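You operate a simulated robot arm through the tools that you are given. There is no shell and no other tool.

You run a simulated two-armed robot. Do the job below in one go: nothing can be reset, and whatever is moved stays where it is left.

Task
Pick up the white carton from the top of the middle wall shelf with one hand, pass it to the other hand and put it on the programmer end of the front desk. Take the black chip block and put it on the grey cover. Fetch the small black box that says "30" from the programmer end of the front desk and set it on top of the green notepad. Take the capacitor and put it on the grey spool on the blue mat on the grey bench. Take the blue case on the front desk top and put it away on the upper shelf of the placement machine. Press the grey key on the front keyboard three times. Open the fridge door. Any order will do. Set down upright: carton.

The check looks at the end state, three seconds after you hand in, the way a careful person would. Anything else that was tipped, shoved, dropped, spilled or broken makes it a failure. Lids that push on must go on centred and level and be pressed home; caps that screw on are set level and turned clockwise until they are tight.

Robot
Two 7-joint arms with two-finger parallel grippers on one trunk, on a base that moves. Base frame: it is fixed to the floor where the robot stands at the start and does not move with it; the origin is under the middle of the robot, x ahead of it, y to its left, z up. Readings come in mm, rad, newtons and seconds.
The left shoulder is at the start at [20, 113, 1322], the right one opposite. Each reaches about 771 mm from its shoulder. Places, roughly: black chip block [7250, -1250, 750]; blue case (7x5x4 cm) [6100, -900, 800]; capacitor (2x2x3 cm) [2400, 6000, 800]; carton [8750, 0, 1250]; fridge door [2100, 5100, 800]; green notepad [3250, 2000, 500]; grey cover [4500, 2250, 500]; grey key on the front keyboard [6400, -1100, 800]; grey spool (5x5x2 cm) [2400, 6100, 800]; programmer end of the front desk [7100, -1500, 800]; small black box [7000, -1250, 750]; upper shelf of the placement machine (22x16 cm) [5620, 6100, 1280]. Payload 1.57 kg a hand.
The TCP of each hand is the grasp point between the finger pads, 30 mm short of the fingertips. In the tool frame z runs along the fingers and y along their closing line. Largest opening 80 mm; finger width 17, thickness 12; the body of the gripper, 40 by 82 mm, starts 80 mm behind the TCP.
Orientation is told as [roll, pitch, yaw] about the base's x, y, z axes, in that order, counted from this pose: with the fingers straight down and closing along the base's y, the tool's x points along the base's -x, its y along +y and its z along -z.

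Tools
- The arms move only by the tool servo_tool. It takes "left_motion", "right_motion" or both (then of equal length, played together; a hand with none holds still); each is a list of rows, each a list of 6 numbers: the shift along the tool's x, y, z in mm, then the turn, a rotation vector about the tool's x, y, z in rad. In form: [[dx, dy, dz, wx, wy, wz], ...]. A call has 1 to 20 rows; each row shifts and turns the commanded pose from where the row before left it, along the tool's axes as they then stand. "left_fingers" and "right_fingers" are, for a hand that has rows, the opening, from 0 (shut) to 1 (fully open), set as the call begins (left out, the last holds). Each row takes 0.2 s and may step no farther than 50 mm and 0.15 rad from the row before; otherwise, or with a gripper value out of range, the whole call is refused. Where a pose cannot be reached the arm comes as near as it can. A force on the tool above 40 N (or 10 N above the force at the start of the call, whichever is more), or a blocked arm, ends the call early, and 0.2 s more pass. Each finger travels about 45 mm/s and halts on what it meets, pressing with about 38 N; the grip force reading is that of the motor and also rises with nothing between the fingers. The clock runs only during rows and for 0.2 s after the last one: add rows that do not move to give the fingers time. The reply holds the time, the measured pose of the TCP, the force on the tool along the base axes, the opening and the grip force, in the units named above and with some noise, with the torque about the TCP (base axes, N m) and any sound that the robot's microphone picked up.
- Cameras (640 x 400 px; columns grow to the right, rows downward): "scene" is now at [93.1, 12.3, 1515.4]; the picture's right is [0.13, -0.99, 0.00], its down [0.16, 0.02, -0.99] and it looks along [0.98, 0.13, 0.16] (base axes); focal length 294 px, centre (320, 200). "left" rides on the left gripper at [72, 7, -122] in its tool frame; the picture's right is [-0.09, 1.00, 0.00], its down [-0.84, -0.08, -0.54] and it looks along [-0.54, -0.05, 0.84] (tool axes); focal length 238 px, centre (320, 200). "right" rides on the right gripper at [72, -7, -122] in its tool frame; the picture's right is [0.09, 1.00, 0.00], its down [-0.84, 0.08, -0.54] and it looks along [-0.54, 0.05, 0.84] (tool axes); focal length 238 px, centre (320, 200). There is no depth. A picture from a camera that has moved, and an enlarged one, comes with that camera's place and axes in the base frame and with its lens.
- get_image(camera): a new picture of that camera. The clock stands still meanwhile.
- move_column(by): moves the trunk up (or, below 0, down) by that many mm; the arms and the scene camera ride with it, the base frame stays. It gives what a move gives, with no picture.
- base_move(legs): drives the robot by 1 to 6 legs, each [ahead, left, turn to the left] in mm, mm and rad, along the robot's own axes; the way and the turn of a leg run together, so that a leg with both is an arc; at most 1500 mm and 3.142 rad a leg. The arms and the cameras ride along, it lands a little off, and it stops where it bumps. It gives what a move gives.
- aim_head(pan, tilt): turns the head with the scene camera to pan (to the left, within 1.396 rad either way) and tilt (down, from -0.506 to 1.204), counted from straight ahead of the robot. It gives what a move gives.
- zoom(camera, box): a new picture of the part [left, top, right, bottom] of that camera's present view, enlarged. The clock stands still meanwhile.
- sign_off(): hands the job in; it is judged then, once.

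Nothing tells you exact positions but the pictures and the camera data. Unless the task says otherwise, let go and move clear before handing in.

The tools are called as name(argument=value, ...) on one line, values as JSON. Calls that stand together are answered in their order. servo_tool: Moves the arms, as the interface text tells. Its arguments: {"type":"object","properties":{"left_motion":{"type":"array"},"left_fingers":{"type":"number"},"right_motion":{"type":"array"},"right_fingers":{"type":"number"}},"required":[]} The other tools are called the same way: move_column (by) moves the trunk up or down; base_move (legs) drives the base; aim_head (pan, tilt) turns the head that bears the scene camera; get_image (camera) takes a picture; zoom (camera, box) takes an enlarged picture of a part of a camera's view; sign_off () hands the job in.

At the start:

```text
clock: 0.0
left_tool_pos: [362.1, 173.4, 1488.4]
left_ee_rot: [0.0, 0.0, 0.002]
left_ft_force: [0.4, 0.0, -0.2]
left_wrist_torque: [0.03, 0.01, -0.03]
left_width: 80.2
left_grip_force: 0.1
right_tool_pos: [368.2, -156.5, 1507.4]
right_ee_rot: [0.002, -0.003, -0.002]
right_ft_force: [0.2, 0.4, 0.3]
right_wrist_torque: [0.0, -0.01, -0.02]
right_width: 79.9
right_grip_force: 0.1
trunk travel left (down, up): [-375.0, 195.0]
robot x, y, heading: [1.7, -3.6, -0.004]
head pan, tilt (commanded): [0.127, -0.157]
```

scene: 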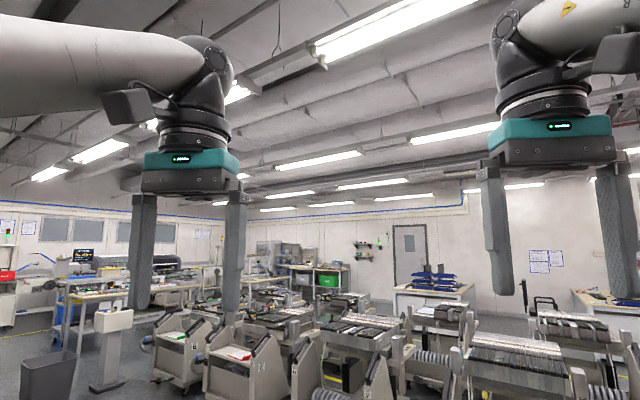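
right: 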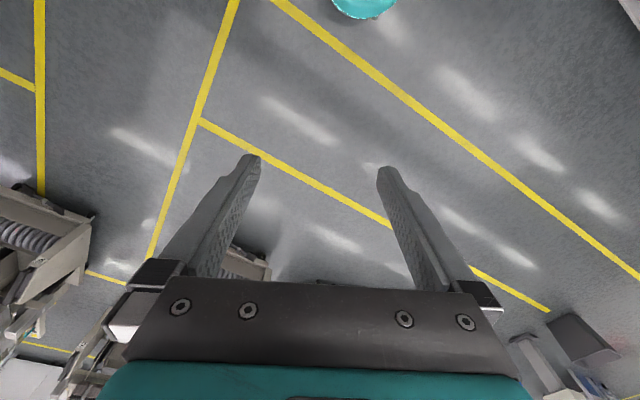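
left: 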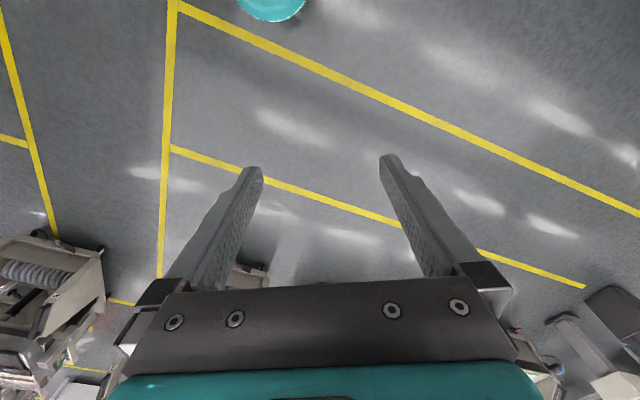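

I see a factory hall with rows of carts ahead and desks farther off. I'll look around with the head before driving anywhere.

aim_head(pan=0.0, tilt=0.3)

get_image(camera="scene")

aim_head(pan=0.9, tilt=0.3)

get_image(camera="scene")

aim_head(pan=-0.9, tilt=0.3)

get_image(camera="scene")

```text
clock: 0.9
left_tool_pos: [360.9, 175.3, 1488.3]
left_ee_rot: [0.001, 0.002, 0.002]
left_ft_force: [-0.3, 0.9, 0.0]
left_wrist_torque: [0.0, 0.02, -0.01]
left_width: 79.8
left_grip_force: 0.1
right_tool_pos: [369.0, -156.3, 1506.5]
right_ee_rot: [0.002, -0.003, 0.0]
right_ft_force: [-0.4, -0.6, 0.9]
right_wrist_torque: [0.0, -0.01, -0.02]
right_width: 80.0
right_grip_force: 0.1
trunk travel left (down, up): [-375.0, 195.0]
robot x, y, heading: [-3.0, -0.7, 0.001]
head pan, tilt (commanded): [0.0, 0.3]
```

```text
taken
camera scene: at [102.1, 1.5, 1474.0], right [0.0, -1.0, 0.0], down [-0.29, 0.0, -0.96], along [0.96, 0.0, -0.29], focal length 294 px, centre (320, 200)
```

scene: 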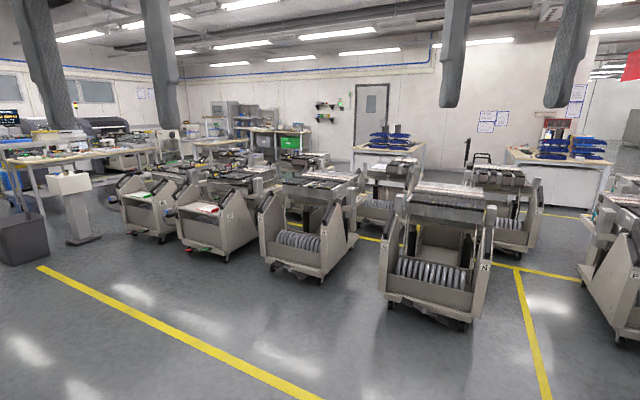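

```text
clock: 2.1
left_tool_pos: [361.4, 173.2, 1487.8]
left_ee_rot: [0.0, -0.001, 0.001]
left_ft_force: [0.3, 0.4, 0.0]
left_wrist_torque: [-0.02, -0.02, -0.02]
left_width: 79.8
left_grip_force: 0.1
right_tool_pos: [369.6, -156.5, 1504.6]
right_ee_rot: [0.001, -0.005, -0.001]
right_ft_force: [1.0, 0.4, -0.8]
right_wrist_torque: [0.03, -0.01, 0.01]
right_width: 80.3
right_grip_force: 0.0
trunk travel left (down, up): [-375.0, 195.0]
robot x, y, heading: [-2.2, -0.4, -0.002]
head pan, tilt (commanded): [0.901, 0.3]
```

```text
taken
camera scene: at [66.9, 74.6, 1473.9], right [0.78, -0.62, 0.0], down [-0.18, -0.23, -0.96], along [0.59, 0.75, -0.3], focal length 294 px, centre (320, 200)
```

scene: 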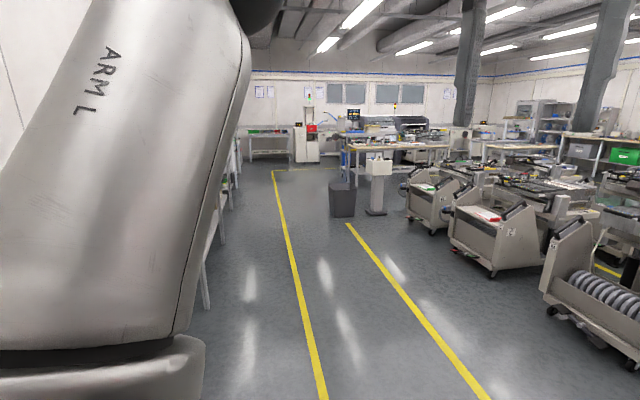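

```text
clock: 3.9
left_tool_pos: [361.7, 173.0, 1488.5]
left_ee_rot: [0.0, -0.001, 0.002]
left_ft_force: [-0.8, 0.1, 0.4]
left_wrist_torque: [0.0, -0.02, -0.02]
left_width: 80.0
left_grip_force: 0.1
right_tool_pos: [368.9, -155.8, 1506.5]
right_ee_rot: [0.002, -0.003, -0.002]
right_ft_force: [-0.2, -0.1, -0.4]
right_wrist_torque: [-0.02, -0.01, 0.04]
right_width: 80.0
right_grip_force: 0.0
trunk travel left (down, up): [-375.0, 195.0]
robot x, y, heading: [0.3, -1.5, 0.001]
head pan, tilt (commanded): [-0.901, 0.3]
```

```text
taken
camera scene: at [66.9, -71.6, 1473.9], right [-0.78, -0.62, 0.0], down [-0.18, 0.23, -0.96], along [0.59, -0.75, -0.3], focal length 294 px, centre (320, 200)
```

scene: 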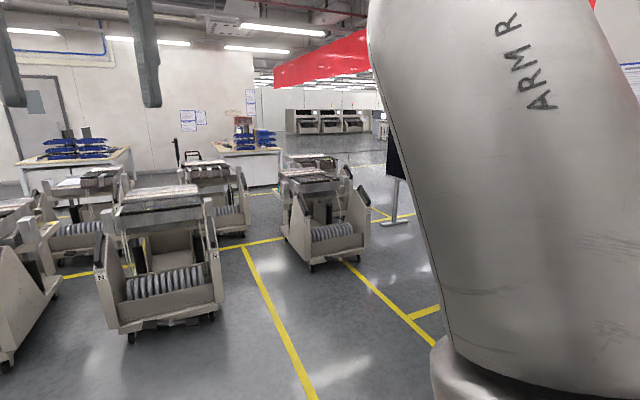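

The front desk seems to be the table with blue racks straight ahead, and the carts are between us and it. I'll zoom in on several parts to learn the layout.

aim_head(pan=0.3, tilt=0.2)

zoom(camera="scene", box=[0, 100, 320, 300])

zoom(camera="scene", box=[320, 100, 640, 300])

aim_head(pan=1.15, tilt=0.2)

zoom(camera="scene", box=[240, 80, 560, 280])

```text
clock: 5.3
left_tool_pos: [361.3, 173.5, 1487.1]
left_ee_rot: [-0.002, -0.001, 0.002]
left_ft_force: [-0.4, 0.4, 0.2]
left_wrist_torque: [0.02, -0.01, -0.04]
left_width: 79.8
left_grip_force: 0.1
right_tool_pos: [369.9, -156.4, 1506.3]
right_ee_rot: [0.001, -0.001, -0.001]
right_ft_force: [0.0, -0.9, -0.6]
right_wrist_torque: [0.0, 0.0, -0.03]
right_width: 80.0
right_grip_force: 0.1
trunk travel left (down, up): [-375.0, 195.0]
robot x, y, heading: [0.4, -1.7, -0.003]
head pan, tilt (commanded): [0.3, 0.201]
```

```text
2.00 times, centred on (160, 200) of scene
camera zoom: at [97.8, 29.0, 1483.2], right [0.29, -0.96, 0.0], down [-0.19, -0.06, -0.98], along [0.94, 0.29, -0.2], focal length 588 px, centre (640, 200)
```

zoom: 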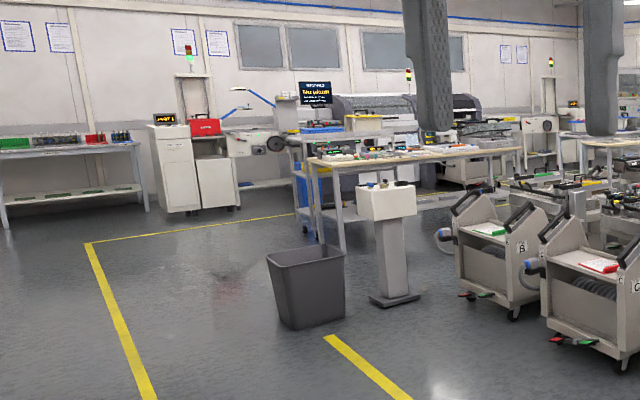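

```text
2.00 times, centred on (480, 200) of scene
camera zoom: at [97.8, 29.0, 1483.2], right [0.29, -0.96, 0.0], down [-0.19, -0.06, -0.98], along [0.94, 0.29, -0.2], focal length 588 px, centre (0, 200)
```

zoom: 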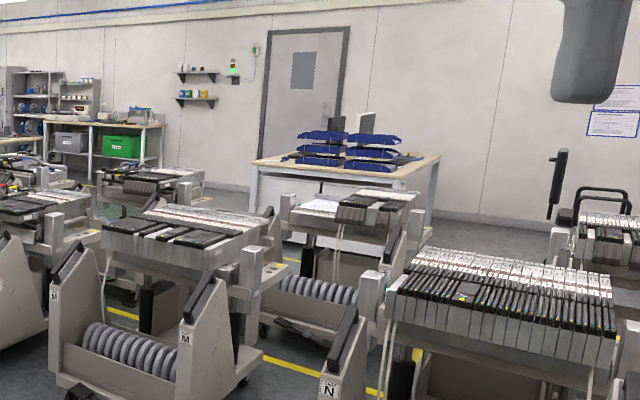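

```text
clock: 6.5
left_tool_pos: [362.5, 172.6, 1489.3]
left_ee_rot: [-0.002, 0.001, 0.001]
left_ft_force: [-0.4, 0.9, 0.6]
left_wrist_torque: [-0.02, -0.01, 0.01]
left_width: 79.6
left_grip_force: 0.0
right_tool_pos: [369.6, -156.2, 1506.8]
right_ee_rot: [0.002, -0.002, -0.002]
right_ft_force: [0.6, 0.5, 0.4]
right_wrist_torque: [0.0, 0.0, 0.01]
right_width: 80.2
right_grip_force: 0.1
trunk travel left (down, up): [-375.0, 195.0]
robot x, y, heading: [-0.2, -2.2, -0.0]
head pan, tilt (commanded): [1.15, 0.201]
```

```text
2.00 times, centred on (400, 180) of scene
camera zoom: at [46.9, 86.5, 1483.2], right [0.91, -0.41, 0.0], down [-0.08, -0.18, -0.98], along [0.4, 0.89, -0.2], focal length 588 px, centre (160, 240)
```

zoom: 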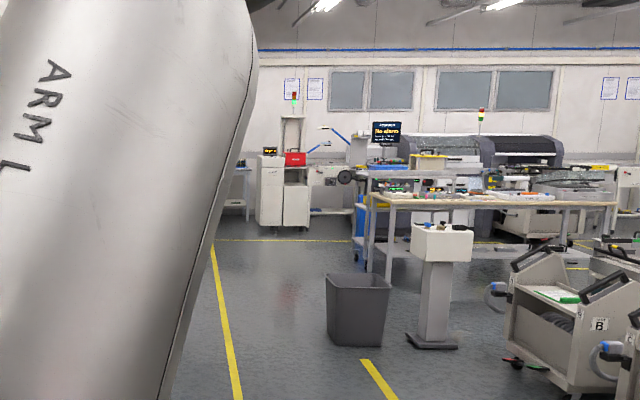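

The hall's layout is getting clear: carts in the middle, front desk beyond, shelves on the far wall. I'll raise the trunk for a better overview of the floor.

move_column(by=190)

aim_head(pan=-0.2, tilt=0.3)

get_image(camera="scene")

aim_head(pan=0.55, tilt=0.3)

get_image(camera="scene")

```text
clock: 8.6
left_tool_pos: [360.7, 172.3, 1678.0]
left_ee_rot: [0.0, 0.0, 0.002]
left_ft_force: [0.0, 0.4, -0.5]
left_wrist_torque: [0.02, -0.04, -0.01]
left_width: 80.1
left_grip_force: 0.1
right_tool_pos: [368.5, -156.9, 1694.7]
right_ee_rot: [0.003, -0.002, -0.002]
right_ft_force: [-0.1, 0.2, 0.7]
right_wrist_torque: [0.01, 0.01, -0.02]
right_width: 79.9
right_grip_force: 0.1
trunk travel left (down, up): [-565.0, 5.0]
robot x, y, heading: [-1.7, -0.8, -0.001]
head pan, tilt (commanded): [1.15, 0.201]
```

```text
clock: 10.1
left_tool_pos: [361.3, 173.4, 1678.2]
left_ee_rot: [0.001, 0.001, 0.002]
left_ft_force: [0.0, 0.1, 0.3]
left_wrist_torque: [0.04, 0.02, -0.02]
left_width: 80.3
left_grip_force: 0.0
right_tool_pos: [369.1, -155.8, 1696.4]
right_ee_rot: [0.003, -0.005, -0.002]
right_ft_force: [-0.4, 0.2, -0.3]
right_wrist_torque: [-0.03, 0.02, 0.0]
right_width: 80.2
right_grip_force: 0.2
trunk travel left (down, up): [-565.0, 5.0]
robot x, y, heading: [-1.7, -0.1, 0.003]
head pan, tilt (commanded): [-0.201, 0.3]
```

```text
taken
camera scene: at [100.3, -17.0, 1663.9], right [-0.2, -0.98, 0.0], down [-0.29, 0.06, -0.96], along [0.94, -0.19, -0.3], focal length 294 px, centre (320, 200)
```

scene: 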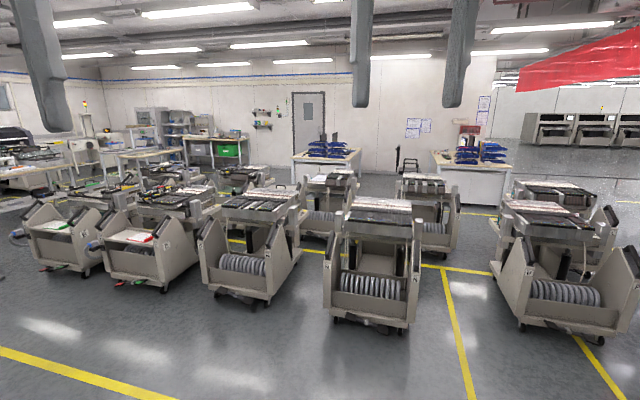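

```text
clock: 11.2
left_tool_pos: [361.3, 174.0, 1678.9]
left_ee_rot: [0.001, -0.001, 0.001]
left_ft_force: [0.7, 0.5, 1.2]
left_wrist_torque: [0.02, 0.03, -0.07]
left_width: 79.9
left_grip_force: 0.0
right_tool_pos: [369.4, -157.5, 1696.4]
right_ee_rot: [0.002, -0.002, -0.003]
right_ft_force: [-0.1, -0.1, -0.5]
right_wrist_torque: [0.01, 0.0, 0.0]
right_width: 80.0
right_grip_force: 0.0
trunk travel left (down, up): [-565.0, 5.0]
robot x, y, heading: [4.7, 2.3, -0.0]
head pan, tilt (commanded): [0.55, 0.3]
```

```text
taken
camera scene: at [88.5, 50.2, 1663.9], right [0.52, -0.85, 0.0], down [-0.25, -0.15, -0.96], along [0.81, 0.5, -0.3], focal length 294 px, centre (320, 200)
```

scene: 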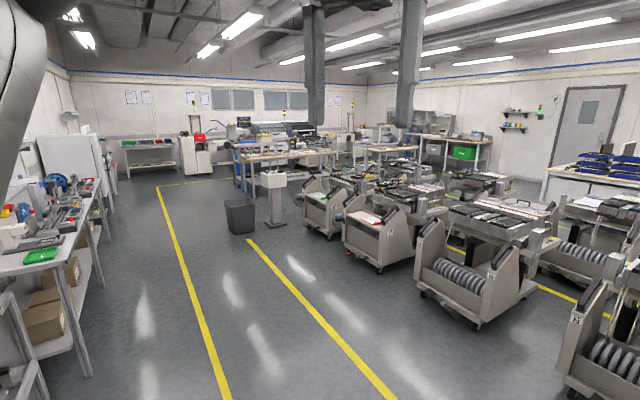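

Carts stand in two rows, a bench at the left, a white cabinet (likely the fridge) beyond it. I'll zoom in on details.

zoom(camera="scene", box=[0, 80, 213, 213])

zoom(camera="scene", box=[160, 80, 373, 213])

zoom(camera="scene", box=[373, 80, 586, 213])

zoom(camera="scene", box=[280, 150, 493, 283])

```text
3.00 times, centred on (106, 146) of scene
camera zoom: at [88.5, 50.2, 1663.9], right [0.52, -0.85, 0.0], down [-0.25, -0.15, -0.96], along [0.81, 0.5, -0.3], focal length 883 px, centre (962, 361)
```

zoom: 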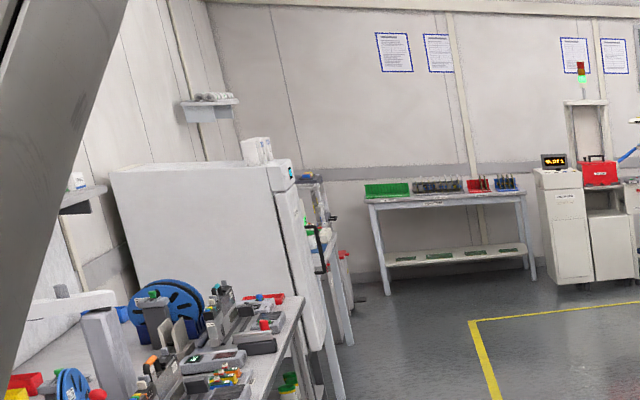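

```text
3.00 times, centred on (266, 146) of scene
camera zoom: at [88.5, 50.2, 1663.9], right [0.52, -0.85, 0.0], down [-0.25, -0.15, -0.96], along [0.81, 0.5, -0.3], focal length 883 px, centre (481, 361)
```

zoom: 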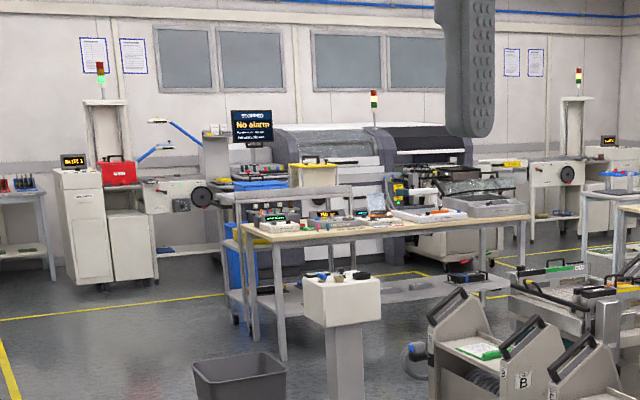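

```text
3.00 times, centred on (480, 146) of scene
camera zoom: at [88.5, 50.2, 1663.9], right [0.52, -0.85, 0.0], down [-0.25, -0.15, -0.96], along [0.81, 0.5, -0.3], focal length 883 px, centre (-159, 361)
```

zoom: 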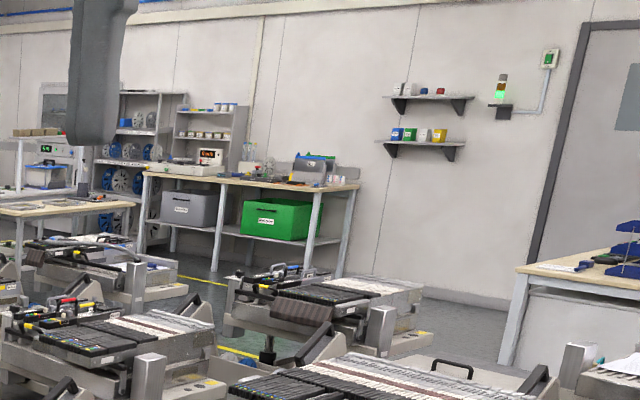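

```text
3.00 times, centred on (386, 216) of scene
camera zoom: at [88.5, 50.2, 1663.9], right [0.52, -0.85, 0.0], down [-0.25, -0.15, -0.96], along [0.81, 0.5, -0.3], focal length 883 px, centre (120, 150)
```

zoom: 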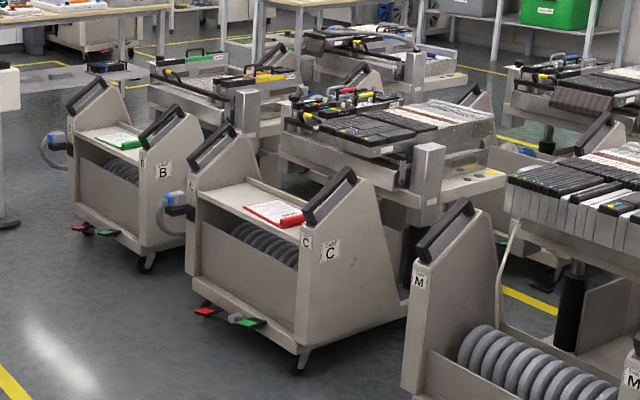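

The hall is rotated about 27° from my axes: the fridge and grey bench lie along the left lane. I'll turn left along that lane and look.

base_move(legs=[[0, 0, 1.1]])

aim_head(pan=0.0, tilt=0.35)

get_image(camera="scene")

```text
clock: 14.3
left_tool_pos: [13.3, 400.7, 1679.0]
left_ee_rot: [0.001, 0.002, 1.093]
left_ft_force: [-0.1, 0.2, 0.5]
left_wrist_torque: [0.0, 0.03, 0.03]
left_width: 80.0
left_grip_force: 0.1
right_tool_pos: [308.6, 255.4, 1695.9]
right_ee_rot: [0.002, -0.004, 1.091]
right_ft_force: [0.1, -0.8, -0.1]
right_wrist_torque: [0.01, -0.01, -0.02]
right_width: 80.4
right_grip_force: 0.1
trunk travel left (down, up): [-565.0, 5.0]
robot x, y, heading: [1.0, -0.7, 1.092]
head pan, tilt (commanded): [0.55, 0.3]
```

```text
clock: 15.3
left_tool_pos: [12.9, 400.3, 1678.4]
left_ee_rot: [0.0, -0.001, 1.092]
left_ft_force: [-0.6, 0.6, 0.4]
left_wrist_torque: [-0.02, -0.01, 0.02]
left_width: 80.2
left_grip_force: 0.2
right_tool_pos: [308.2, 255.2, 1695.6]
right_ee_rot: [0.002, -0.004, 1.089]
right_ft_force: [0.8, 0.0, 0.2]
right_wrist_torque: [-0.01, -0.01, -0.01]
right_width: 79.9
right_grip_force: 0.2
trunk travel left (down, up): [-565.0, 5.0]
robot x, y, heading: [-4.2, 2.8, 1.09]
head pan, tilt (commanded): [0.0, 0.351]
```

```text
taken
camera scene: at [46.4, 93.0, 1659.2], right [0.89, -0.46, 0.0], down [-0.16, -0.3, -0.94], along [0.43, 0.83, -0.34], focal length 294 px, centre (320, 200)
```

scene: 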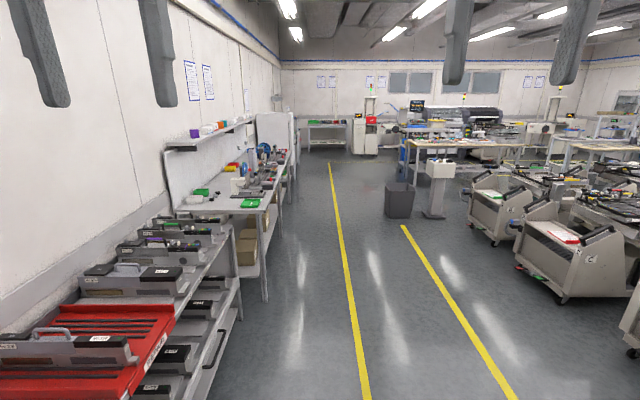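

The corridor is clear along the yellow line, with the bench and the white fridge at left. I drive ahead along it to just before the fridge.

base_move(legs=[[1500, -200, 0], [1500, -100, 0], [900, 0, 0]])

aim_head(pan=0.7, tilt=0.45)

get_image(camera="scene")

```text
refused: leg 1 is longer than a leg can be; nothing moved
```

```text
clock: 16.4
left_tool_pos: [14.0, 400.7, 1678.7]
left_ee_rot: [-0.001, 0.0, 1.09]
left_ft_force: [0.0, 0.4, 0.0]
left_wrist_torque: [0.03, 0.04, 0.01]
left_width: 80.2
left_grip_force: 0.0
right_tool_pos: [308.7, 255.3, 1696.8]
right_ee_rot: [0.0, -0.002, 1.089]
right_ft_force: [0.1, -1.0, -0.3]
right_wrist_torque: [0.04, 0.01, -0.02]
right_width: 79.9
right_grip_force: 0.0
trunk travel left (down, up): [-565.0, 5.0]
robot x, y, heading: [-1.1, -2.6, 1.094]
head pan, tilt (commanded): [0.7, 0.45]
```

```text
taken
camera scene: at [-16.5, 100.1, 1650.0], right [0.98, 0.22, 0.0], down [0.09, -0.42, -0.9], along [-0.2, 0.88, -0.44], focal length 294 px, centre (320, 200)
```

scene: 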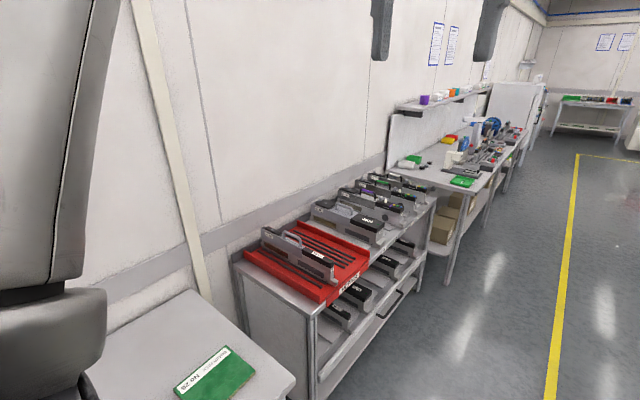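

base_move(legs=[[1300, -200, 0], [1300, -100, 0], [1200, 0, 0]])

get_image(camera="scene")

```text
clock: 34.9
left_tool_pos: [2032.3, 3655.0, 1679.1]
left_ee_rot: [0.001, 0.001, 1.102]
left_ft_force: [0.3, 0.6, -0.5]
left_wrist_torque: [0.0, 0.01, 0.0]
left_width: 79.8
left_grip_force: 0.1
right_tool_pos: [2330.9, 3512.2, 1695.4]
right_ee_rot: [0.002, -0.004, 1.097]
right_ft_force: [0.1, 1.2, 1.0]
right_wrist_torque: [0.0, -0.01, 0.01]
right_width: 79.9
right_grip_force: 0.0
trunk travel left (down, up): [-565.0, 5.0]
robot x, y, heading: [2020.9, 3253.5, 1.1]
head pan, tilt (commanded): [0.7, 0.45]
```

```text
taken
camera scene: at [2005.5, 3353.9, 1650.0], right [0.97, 0.23, 0.0], down [0.1, -0.42, -0.9], along [-0.2, 0.88, -0.44], focal length 294 px, centre (320, 200)
```

scene: 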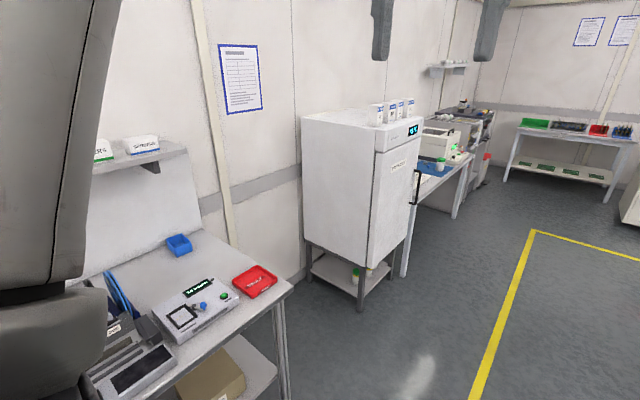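

The fridge stands at left with its handle on the far side, facing the lane; the grey bench with the blue mat is beyond it. I drive on and look at the bench.

base_move(legs=[[1300, 0, 0], [1100, 0, 0]])

aim_head(pan=1.2, tilt=0.6)

get_image(camera="scene")

```text
clock: 46.7
left_tool_pos: [3109.6, 5807.3, 1678.9]
left_ee_rot: [0.0, -0.001, 1.11]
left_ft_force: [-0.3, -0.8, 0.1]
left_wrist_torque: [0.02, 0.0, 0.01]
left_width: 79.9
left_grip_force: 0.0
right_tool_pos: [3407.8, 5667.5, 1696.2]
right_ee_rot: [0.002, -0.006, 1.109]
right_ft_force: [0.1, 0.8, -0.2]
right_wrist_torque: [0.0, -0.01, -0.03]
right_width: 80.0
right_grip_force: 0.1
trunk travel left (down, up): [-565.0, 5.0]
robot x, y, heading: [3102.5, 5404.9, 1.111]
head pan, tilt (commanded): [0.7, 0.45]
```

```text
clock: 47.6
left_tool_pos: [3109.6, 5806.6, 1678.1]
left_ee_rot: [0.002, -0.002, 1.11]
left_ft_force: [-0.6, -0.5, 1.0]
left_wrist_torque: [0.0, 0.02, -0.01]
left_width: 80.0
left_grip_force: 0.1
right_tool_pos: [3407.0, 5667.1, 1696.7]
right_ee_rot: [0.002, -0.002, 1.108]
right_ft_force: [0.3, 0.0, 0.8]
right_wrist_torque: [0.0, 0.01, -0.04]
right_width: 80.0
right_grip_force: 0.1
trunk travel left (down, up): [-565.0, 5.0]
robot x, y, heading: [3103.9, 5408.3, 1.114]
head pan, tilt (commanded): [1.201, 0.6]
```

```text
taken
camera scene: at [3047.7, 5482.0, 1636.4], right [0.74, 0.67, 0.0], down [0.38, -0.42, -0.83], along [-0.56, 0.61, -0.56], focal length 294 px, centre (320, 200)
```

scene: 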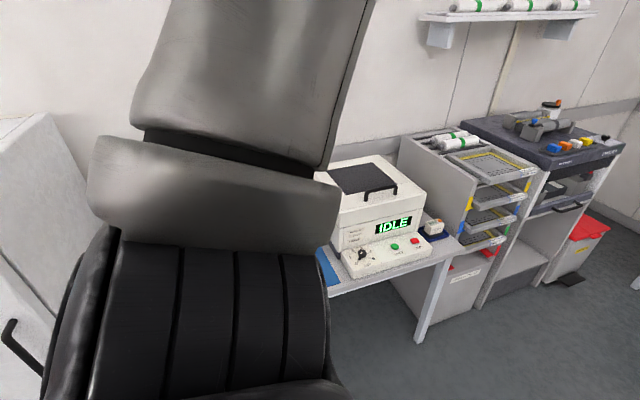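

The arm blocks the view, so I turn to face the bench.

base_move(legs=[[0, 0, 1.56]])

aim_head(pan=0.0, tilt=0.7)

get_image(camera="scene")

```text
clock: 51.8
left_tool_pos: [2702.6, 5414.3, 1678.4]
left_ee_rot: [0.0, -0.001, 2.673]
left_ft_force: [-0.1, -0.4, -0.5]
left_wrist_torque: [0.02, 0.02, 0.03]
left_width: 80.0
left_grip_force: 0.1
right_tool_pos: [2844.8, 5713.1, 1696.3]
right_ee_rot: [0.0, -0.004, 2.672]
right_ft_force: [-0.9, 0.9, -0.4]
right_wrist_torque: [0.02, 0.0, -0.01]
right_width: 79.9
right_grip_force: 0.3
trunk travel left (down, up): [-565.0, 5.0]
robot x, y, heading: [3105.9, 5405.0, 2.678]
head pan, tilt (commanded): [1.201, 0.6]
```

```text
clock: 53.2
left_tool_pos: [2702.7, 5414.5, 1678.9]
left_ee_rot: [-0.001, 0.0, 2.674]
left_ft_force: [0.5, 0.0, -0.4]
left_wrist_torque: [0.0, 0.0, -0.01]
left_width: 80.1
left_grip_force: 0.0
right_tool_pos: [2845.2, 5712.1, 1697.6]
right_ee_rot: [0.001, -0.003, 2.671]
right_ft_force: [-0.1, -0.3, -0.5]
right_wrist_torque: [0.0, 0.02, 0.0]
right_width: 80.0
right_grip_force: 0.1
trunk travel left (down, up): [-565.0, 5.0]
robot x, y, heading: [3098.2, 5406.8, 2.672]
head pan, tilt (commanded): [0.0, 0.7]
```

```text
taken
camera scene: at [3017.9, 5450.6, 1627.8], right [0.45, 0.89, 0.0], down [0.57, -0.29, -0.77], along [-0.68, 0.34, -0.64], focal length 294 px, centre (320, 200)
```

scene: 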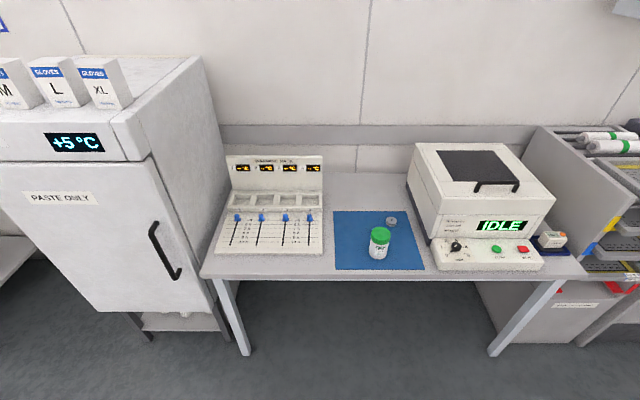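

I see the fridge at left, a bench with blue mat and small parts. I'll zoom in.

zoom(camera="scene", box=[300, 190, 460, 290])

zoom(camera="scene", box=[490, 190, 640, 290])

zoom(camera="scene", box=[200, 150, 360, 250])

zoom(camera="scene", box=[100, 180, 220, 310])

```text
4.00 times, centred on (380, 240) of scene
camera zoom: at [3017.9, 5450.6, 1627.8], right [0.45, 0.89, 0.0], down [0.57, -0.29, -0.77], along [-0.68, 0.34, -0.64], focal length 1176 px, centre (80, 40)
```

zoom: 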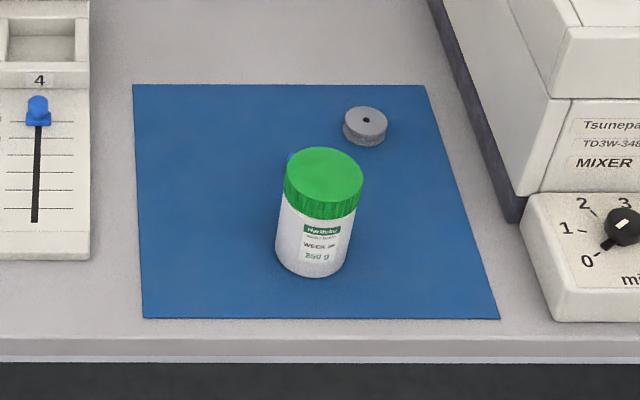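

```text
4.00 times, centred on (565, 240) of scene
camera zoom: at [3017.9, 5450.6, 1627.8], right [0.45, 0.89, 0.0], down [0.57, -0.29, -0.77], along [-0.68, 0.34, -0.64], focal length 1176 px, centre (-660, 40)
```

zoom: 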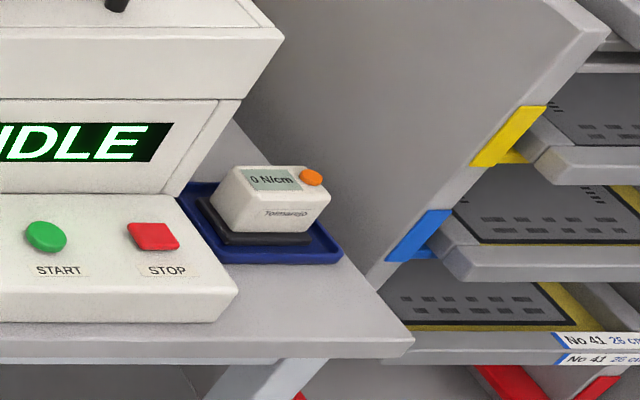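

```text
4.00 times, centred on (280, 200) of scene
camera zoom: at [3017.9, 5450.6, 1627.8], right [0.45, 0.89, 0.0], down [0.57, -0.29, -0.77], along [-0.68, 0.34, -0.64], focal length 1176 px, centre (480, 200)
```

zoom: 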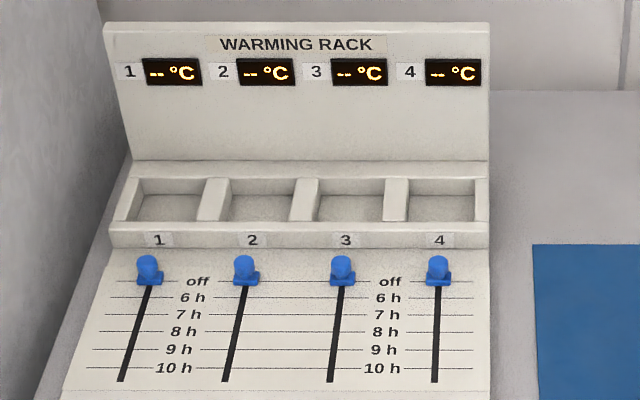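

```text
3.08 times, centred on (160, 245) of scene
camera zoom: at [3017.9, 5450.6, 1627.8], right [0.45, 0.89, 0.0], down [0.57, -0.29, -0.77], along [-0.68, 0.34, -0.64], focal length 905 px, centre (812, 62)
```

zoom: 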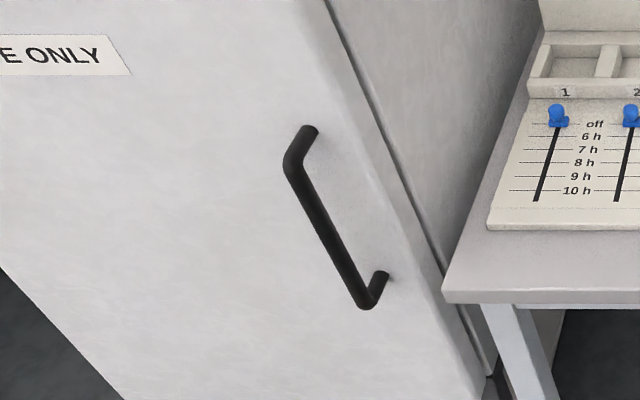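

The grey spool is on the mat around (2390, 6087), a jar stands in front, and a blue bit of the capacitor shows behind the jar. I move closer and lower the trunk.

base_move(legs=[[280, -150, 0]])

move_column(by=-200)

get_image(camera="scene")

get_image(camera="right")

```text
clock: 55.4
left_tool_pos: [2521.1, 5675.4, 1680.3]
left_ee_rot: [0.001, -0.002, 2.673]
left_ft_force: [1.1, 1.3, 0.1]
left_wrist_torque: [0.03, 0.01, -0.01]
left_width: 80.1
left_grip_force: 0.0
right_tool_pos: [2664.9, 5973.3, 1696.7]
right_ee_rot: [0.002, -0.004, 2.672]
right_ft_force: [0.1, -0.6, -0.1]
right_wrist_torque: [0.02, -0.03, 0.0]
right_width: 79.8
right_grip_force: 0.1
trunk travel left (down, up): [-565.0, 5.0]
robot x, y, heading: [2925.2, 5669.4, 2.671]
head pan, tilt (commanded): [0.0, 0.7]
```

```text
clock: 57.5
left_tool_pos: [2520.8, 5677.2, 1479.0]
left_ee_rot: [-0.001, -0.001, 2.671]
left_ft_force: [0.3, 0.2, -0.4]
left_wrist_torque: [-0.02, 0.01, -0.01]
left_width: 79.8
left_grip_force: 0.0
right_tool_pos: [2663.8, 5972.1, 1497.0]
right_ee_rot: [0.001, -0.005, 2.67]
right_ft_force: [0.7, 0.0, -0.1]
right_wrist_torque: [-0.01, 0.0, 0.0]
right_width: 80.4
right_grip_force: 0.0
trunk travel left (down, up): [-365.0, 205.0]
robot x, y, heading: [2924.0, 5665.5, 2.668]
head pan, tilt (commanded): [0.0, 0.7]
```

```text
taken
camera scene: at [2836.6, 5711.3, 1427.8], right [0.45, 0.89, 0.0], down [0.57, -0.29, -0.77], along [-0.68, 0.35, -0.64], focal length 294 px, centre (320, 200)
```

scene: 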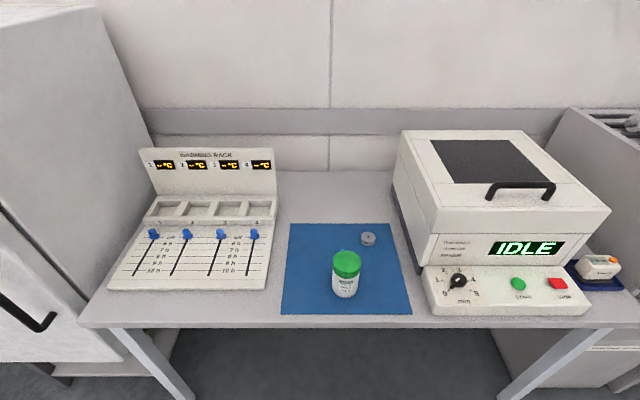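

```text
taken
camera right: at [2731.5, 5946.3, 1618.0], right [-0.37, -0.93, 0.0], down [-0.78, 0.31, 0.54], along [-0.51, 0.2, -0.84], focal length 238 px, centre (320, 200)
```

right: 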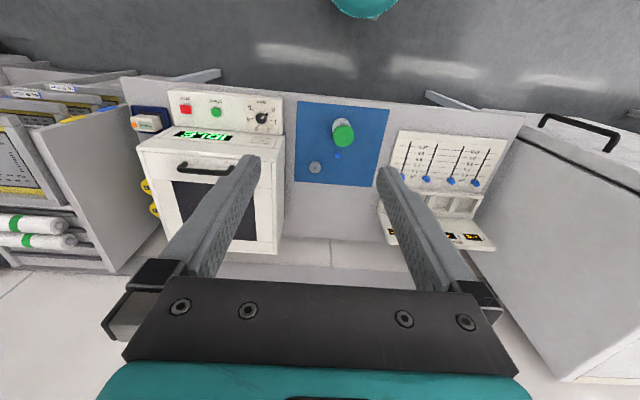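

The right wrist camera sees the mat from above: jar, spool and a small blue capacitor. I zoom in.

zoom(camera="right", box=[280, 90, 400, 190])

zoom(camera="scene", box=[270, 210, 430, 320])

```text
4.00 times, centred on (340, 140) of right
camera zoom: at [2731.5, 5946.3, 1618.0], right [-0.37, -0.93, 0.0], down [-0.78, 0.31, 0.54], along [-0.51, 0.2, -0.84], focal length 953 px, centre (240, 440)
```

zoom: 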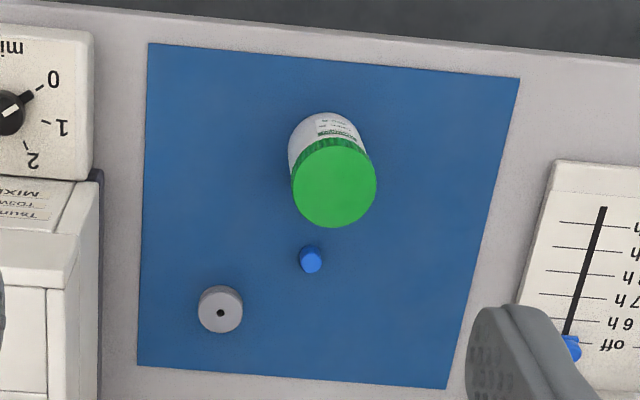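

```text
3.64 times, centred on (350, 265) of scene
camera zoom: at [2836.6, 5711.3, 1427.8], right [0.45, 0.89, 0.0], down [0.57, -0.29, -0.77], along [-0.68, 0.35, -0.64], focal length 1069 px, centre (211, -36)
```

zoom: 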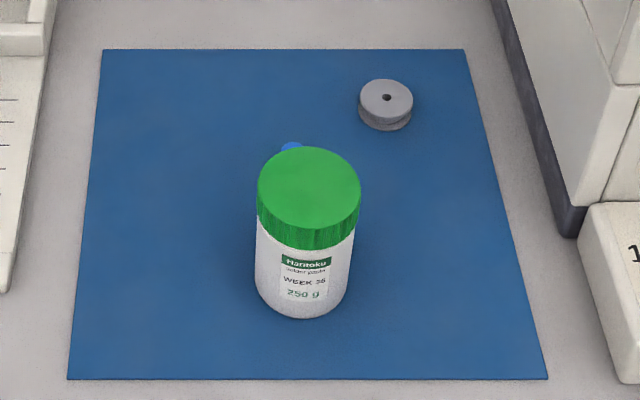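

The capacitor stands upright behind the jar near (2399, 6010) and the spool near (2376, 6106), mat height about 770. I move closer and lower so the right arm can reach.

base_move(legs=[[70, -40, 0]])

move_column(by=-210)

get_image(camera="right")

aim_head(pan=-0.2, tilt=0.8)

get_image(camera="scene")

```text
clock: 58.6
left_tool_pos: [2477.6, 5744.2, 1479.8]
left_ee_rot: [0.001, -0.001, 2.672]
left_ft_force: [0.2, 0.4, -0.3]
left_wrist_torque: [-0.05, 0.01, -0.02]
left_width: 80.2
left_grip_force: 0.1
right_tool_pos: [2620.9, 6041.0, 1497.0]
right_ee_rot: [0.003, -0.003, 2.67]
right_ft_force: [0.7, 0.2, -0.3]
right_wrist_torque: [-0.01, -0.01, 0.0]
right_width: 80.1
right_grip_force: 0.0
trunk travel left (down, up): [-365.0, 205.0]
robot x, y, heading: [2877.1, 5735.6, 2.663]
head pan, tilt (commanded): [0.0, 0.7]
```

```text
clock: 60.8
left_tool_pos: [2477.4, 5742.5, 1268.6]
left_ee_rot: [0.0, -0.001, 2.67]
left_ft_force: [0.6, 0.3, 0.5]
left_wrist_torque: [0.01, 0.05, 0.03]
left_width: 80.4
left_grip_force: 0.0
right_tool_pos: [2619.9, 6040.1, 1286.0]
right_ee_rot: [0.002, -0.001, 2.67]
right_ft_force: [1.3, 0.2, 0.2]
right_wrist_torque: [0.0, 0.01, 0.0]
right_width: 80.1
right_grip_force: 0.1
trunk travel left (down, up): [-155.0, 415.0]
robot x, y, heading: [2878.5, 5731.2, 2.672]
head pan, tilt (commanded): [0.0, 0.7]
```

```text
taken
camera right: at [2688.0, 6013.1, 1408.0], right [-0.37, -0.93, 0.0], down [-0.78, 0.31, 0.55], along [-0.51, 0.2, -0.84], focal length 238 px, centre (320, 200)
```

right: 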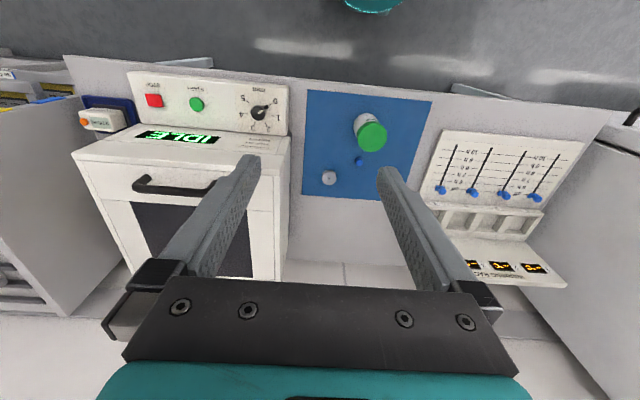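

```text
clock: 61.6
left_tool_pos: [2478.7, 5743.1, 1268.9]
left_ee_rot: [-0.001, -0.001, 2.672]
left_ft_force: [0.5, -0.5, 0.0]
left_wrist_torque: [-0.01, 0.02, 0.01]
left_width: 80.1
left_grip_force: 0.1
right_tool_pos: [2619.4, 6039.9, 1287.8]
right_ee_rot: [0.001, -0.003, 2.67]
right_ft_force: [0.8, 0.3, -0.6]
right_wrist_torque: [-0.01, -0.02, 0.0]
right_width: 79.8
right_grip_force: 0.2
trunk travel left (down, up): [-155.0, 415.0]
robot x, y, heading: [2877.6, 5736.1, 2.672]
head pan, tilt (commanded): [-0.201, 0.799]
```

```text
taken
camera scene: at [2805.4, 5789.8, 1209.5], right [0.62, 0.78, 0.0], down [0.56, -0.45, -0.7], along [-0.55, 0.43, -0.72], focal length 294 px, centre (320, 200)
```

scene: 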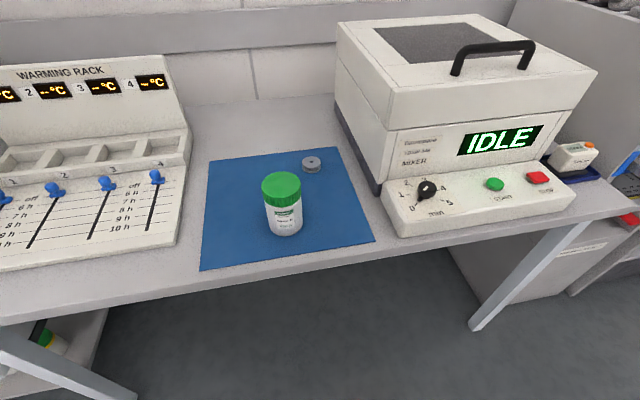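

Mat, jar, spool and capacitor are clear. I lower the right hand to hover above the capacitor and check with the wrist camera.

servo_tool(right_motion=[[-22.9, 15.9, 40, 0, 0, 0], [-22.9, 15.9, 40, 0, 0, 0], [-22.9, 15.9, 40, 0, 0, 0], [-22.9, 15.9, 40, 0, 0, 0], [-22.9, 15.9, 40, 0, 0, 0], [-22.9, 15.9, 40, 0, 0, 0], [-22.9, 15.9, 40, 0, 0, 0], [-22.9, 15.9, 40, 0, 0, 0], [0, 0, 0, 0, 0, 0], [0, 0, 0, 0, 0, 0]], right_fingers=1.0)

get_image(camera="right")

get_image(camera="scene")

```text
clock: 63.8
left_tool_pos: [2476.4, 5743.3, 1270.2]
left_ee_rot: [-0.002, -0.003, 2.672]
left_ft_force: [0.3, -0.2, -0.1]
left_wrist_torque: [-0.01, -0.03, 0.0]
left_width: 79.8
left_grip_force: 0.1
right_tool_pos: [2398.8, 6010.1, 966.2]
right_ee_rot: [0.003, -0.003, 2.671]
right_ft_force: [0.1, 0.7, 0.6]
right_wrist_torque: [0.03, -0.01, 0.01]
right_width: 80.0
right_grip_force: 0.1
trunk travel left (down, up): [-155.0, 415.0]
robot x, y, heading: [2877.5, 5733.4, 2.668]
head pan, tilt (commanded): [-0.201, 0.799]
```

```text
taken
camera right: at [2466.1, 5983.2, 1088.0], right [-0.37, -0.93, 0.0], down [-0.78, 0.31, 0.55], along [-0.51, 0.2, -0.84], focal length 238 px, centre (320, 200)
```

right: 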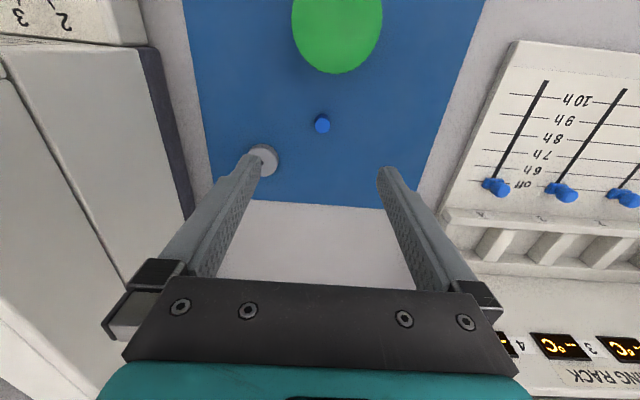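

```text
taken
camera scene: at [2805.5, 5789.8, 1209.5], right [0.62, 0.78, 0.0], down [0.56, -0.45, -0.7], along [-0.55, 0.43, -0.72], focal length 294 px, centre (320, 200)
```

scene: 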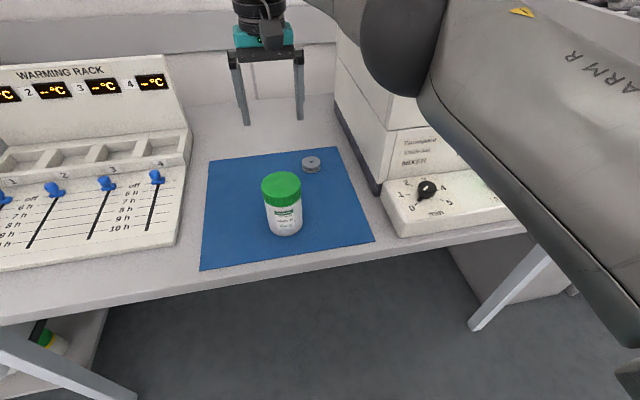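

zoom(camera="right", box=[240, 60, 400, 180])

```text
3.33 times, centred on (320, 120) of right
camera zoom: at [2466.1, 5983.2, 1088.0], right [-0.37, -0.93, 0.0], down [-0.78, 0.31, 0.55], along [-0.51, 0.2, -0.84], focal length 794 px, centre (320, 467)
```

zoom: 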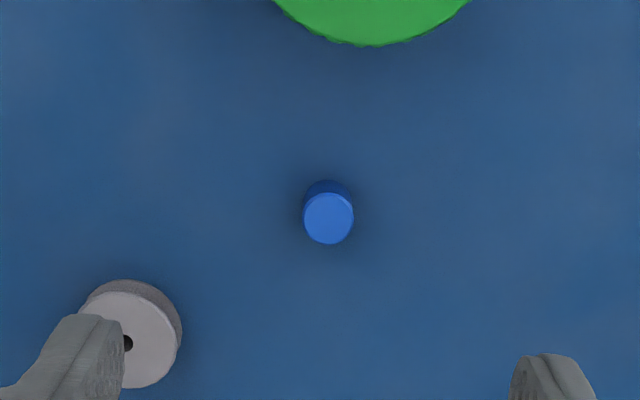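

The capacitor lies roughly 7 mm ahead of the hand's axis. I correct and go lower, then recheck.

servo_tool(right_motion=[[-3.5, 1.2, 30, 0, 0, 0], [-3.5, 1.1, 30, 0, 0, 0], [0, 0, 30, 0, 0, 0], [0, 0, 0, 0, 0, 0], [0, 0, 0, 0, 0, 0]])

get_image(camera="right")

zoom(camera="scene", box=[180, 60, 380, 260])

```text
clock: 65.0
left_tool_pos: [2477.9, 5743.1, 1269.5]
left_ee_rot: [-0.002, -0.002, 2.673]
left_ft_force: [1.0, 0.6, 0.3]
left_wrist_torque: [-0.03, 0.01, -0.01]
left_width: 80.1
left_grip_force: 0.0
right_tool_pos: [2392.7, 6010.8, 877.7]
right_ee_rot: [0.001, -0.004, 2.67]
right_ft_force: [-1.1, 0.4, 1.1]
right_wrist_torque: [-0.01, -0.02, 0.01]
right_width: 80.0
right_grip_force: 0.0
trunk travel left (down, up): [-155.0, 415.0]
robot x, y, heading: [2880.2, 5733.2, 2.666]
head pan, tilt (commanded): [-0.201, 0.799]
```

```text
taken
camera right: at [2458.7, 5983.7, 998.9], right [-0.37, -0.93, 0.0], down [-0.78, 0.31, 0.55], along [-0.51, 0.2, -0.84], focal length 238 px, centre (320, 200)
```

right: 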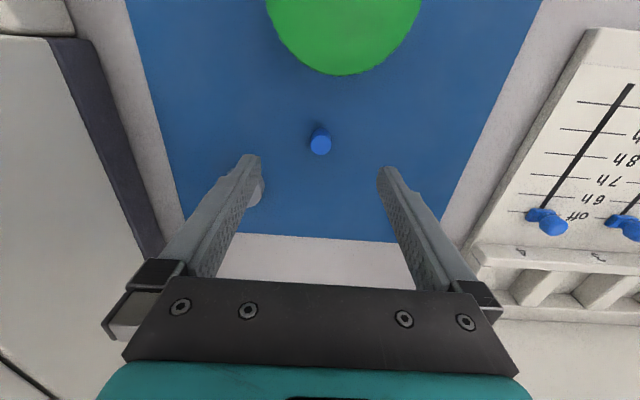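

```text
2.00 times, centred on (280, 160) of scene
camera zoom: at [2805.5, 5789.9, 1209.5], right [0.62, 0.78, 0.0], down [0.56, -0.45, -0.7], along [-0.55, 0.43, -0.72], focal length 588 px, centre (400, 280)
```

zoom: 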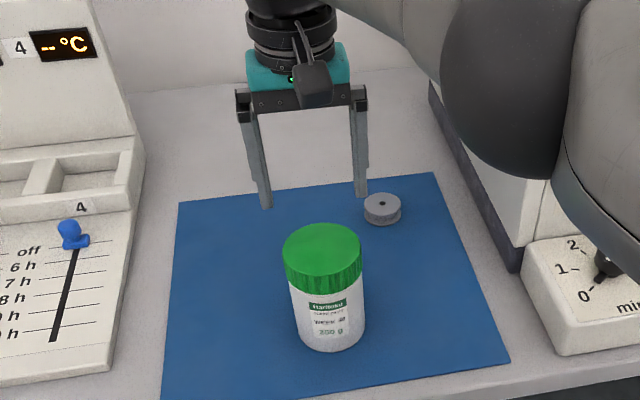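

zoom(camera="right", box=[240, 90, 400, 190])

```text
4.00 times, centred on (320, 140) of right
camera zoom: at [2458.7, 5983.7, 998.9], right [-0.37, -0.93, 0.0], down [-0.78, 0.31, 0.55], along [-0.51, 0.2, -0.84], focal length 953 px, centre (320, 440)
```

zoom: 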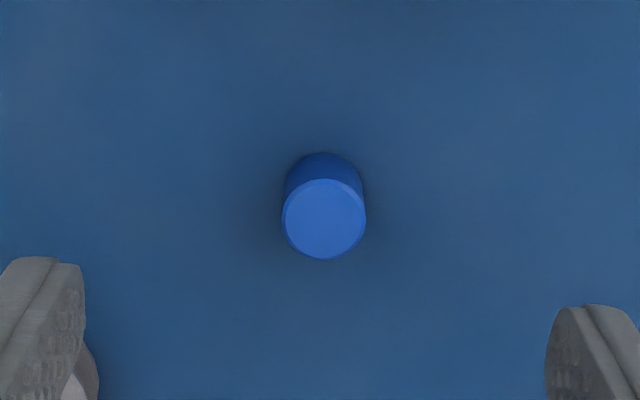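

The capacitor is now well centred between the fingers. I descend carefully toward it.

servo_tool(right_motion=[[-0.8, 0.4, 20, 0, 0, 0], [0, 0, 20, 0, 0, 0], [0, 0, 15, 0, 0, 0], [0, 0, 10, 0, 0, 0], [0, 0, 0, 0, 0, 0], [0, 0, 0, 0, 0, 0]])

get_image(camera="right")

zoom(camera="scene", box=[180, 60, 380, 260])

```text
clock: 66.4
left_tool_pos: [2477.8, 5742.3, 1268.7]
left_ee_rot: [0.0, -0.002, 2.672]
left_ft_force: [-0.4, -0.5, 0.0]
left_wrist_torque: [0.06, 0.01, 0.02]
left_width: 80.0
left_grip_force: 0.2
right_tool_pos: [2393.8, 6010.6, 812.9]
right_ee_rot: [0.001, -0.003, 2.67]
right_ft_force: [1.1, -0.4, 0.0]
right_wrist_torque: [0.01, 0.0, 0.02]
right_width: 79.8
right_grip_force: 0.2
right hand out of reach, approached as far as the arm can: row 3
trunk travel left (down, up): [-155.0, 415.0]
robot x, y, heading: [2878.2, 5732.1, 2.669]
head pan, tilt (commanded): [-0.201, 0.799]
```

```text
taken
camera right: at [2462.2, 5982.9, 934.1], right [-0.37, -0.93, 0.0], down [-0.78, 0.31, 0.54], along [-0.51, 0.2, -0.84], focal length 238 px, centre (320, 200)
```

right: 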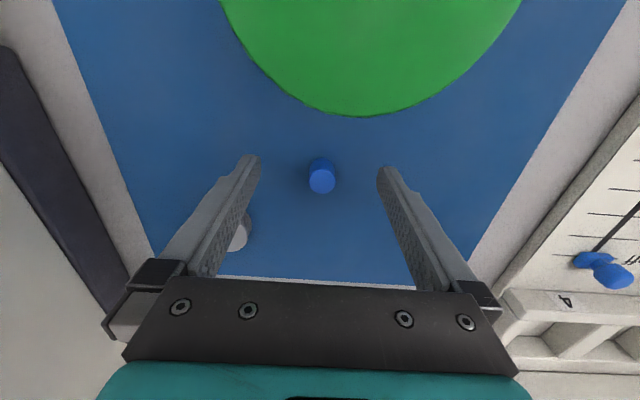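

```text
2.00 times, centred on (280, 160) of scene
camera zoom: at [2805.5, 5789.8, 1209.5], right [0.62, 0.78, 0.0], down [0.56, -0.45, -0.7], along [-0.55, 0.43, -0.72], focal length 588 px, centre (400, 280)
```

zoom: 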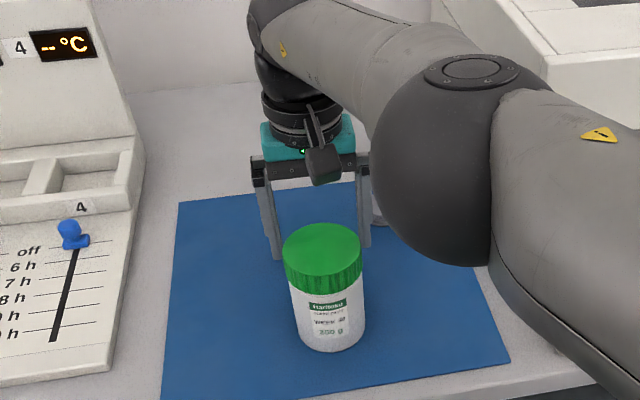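

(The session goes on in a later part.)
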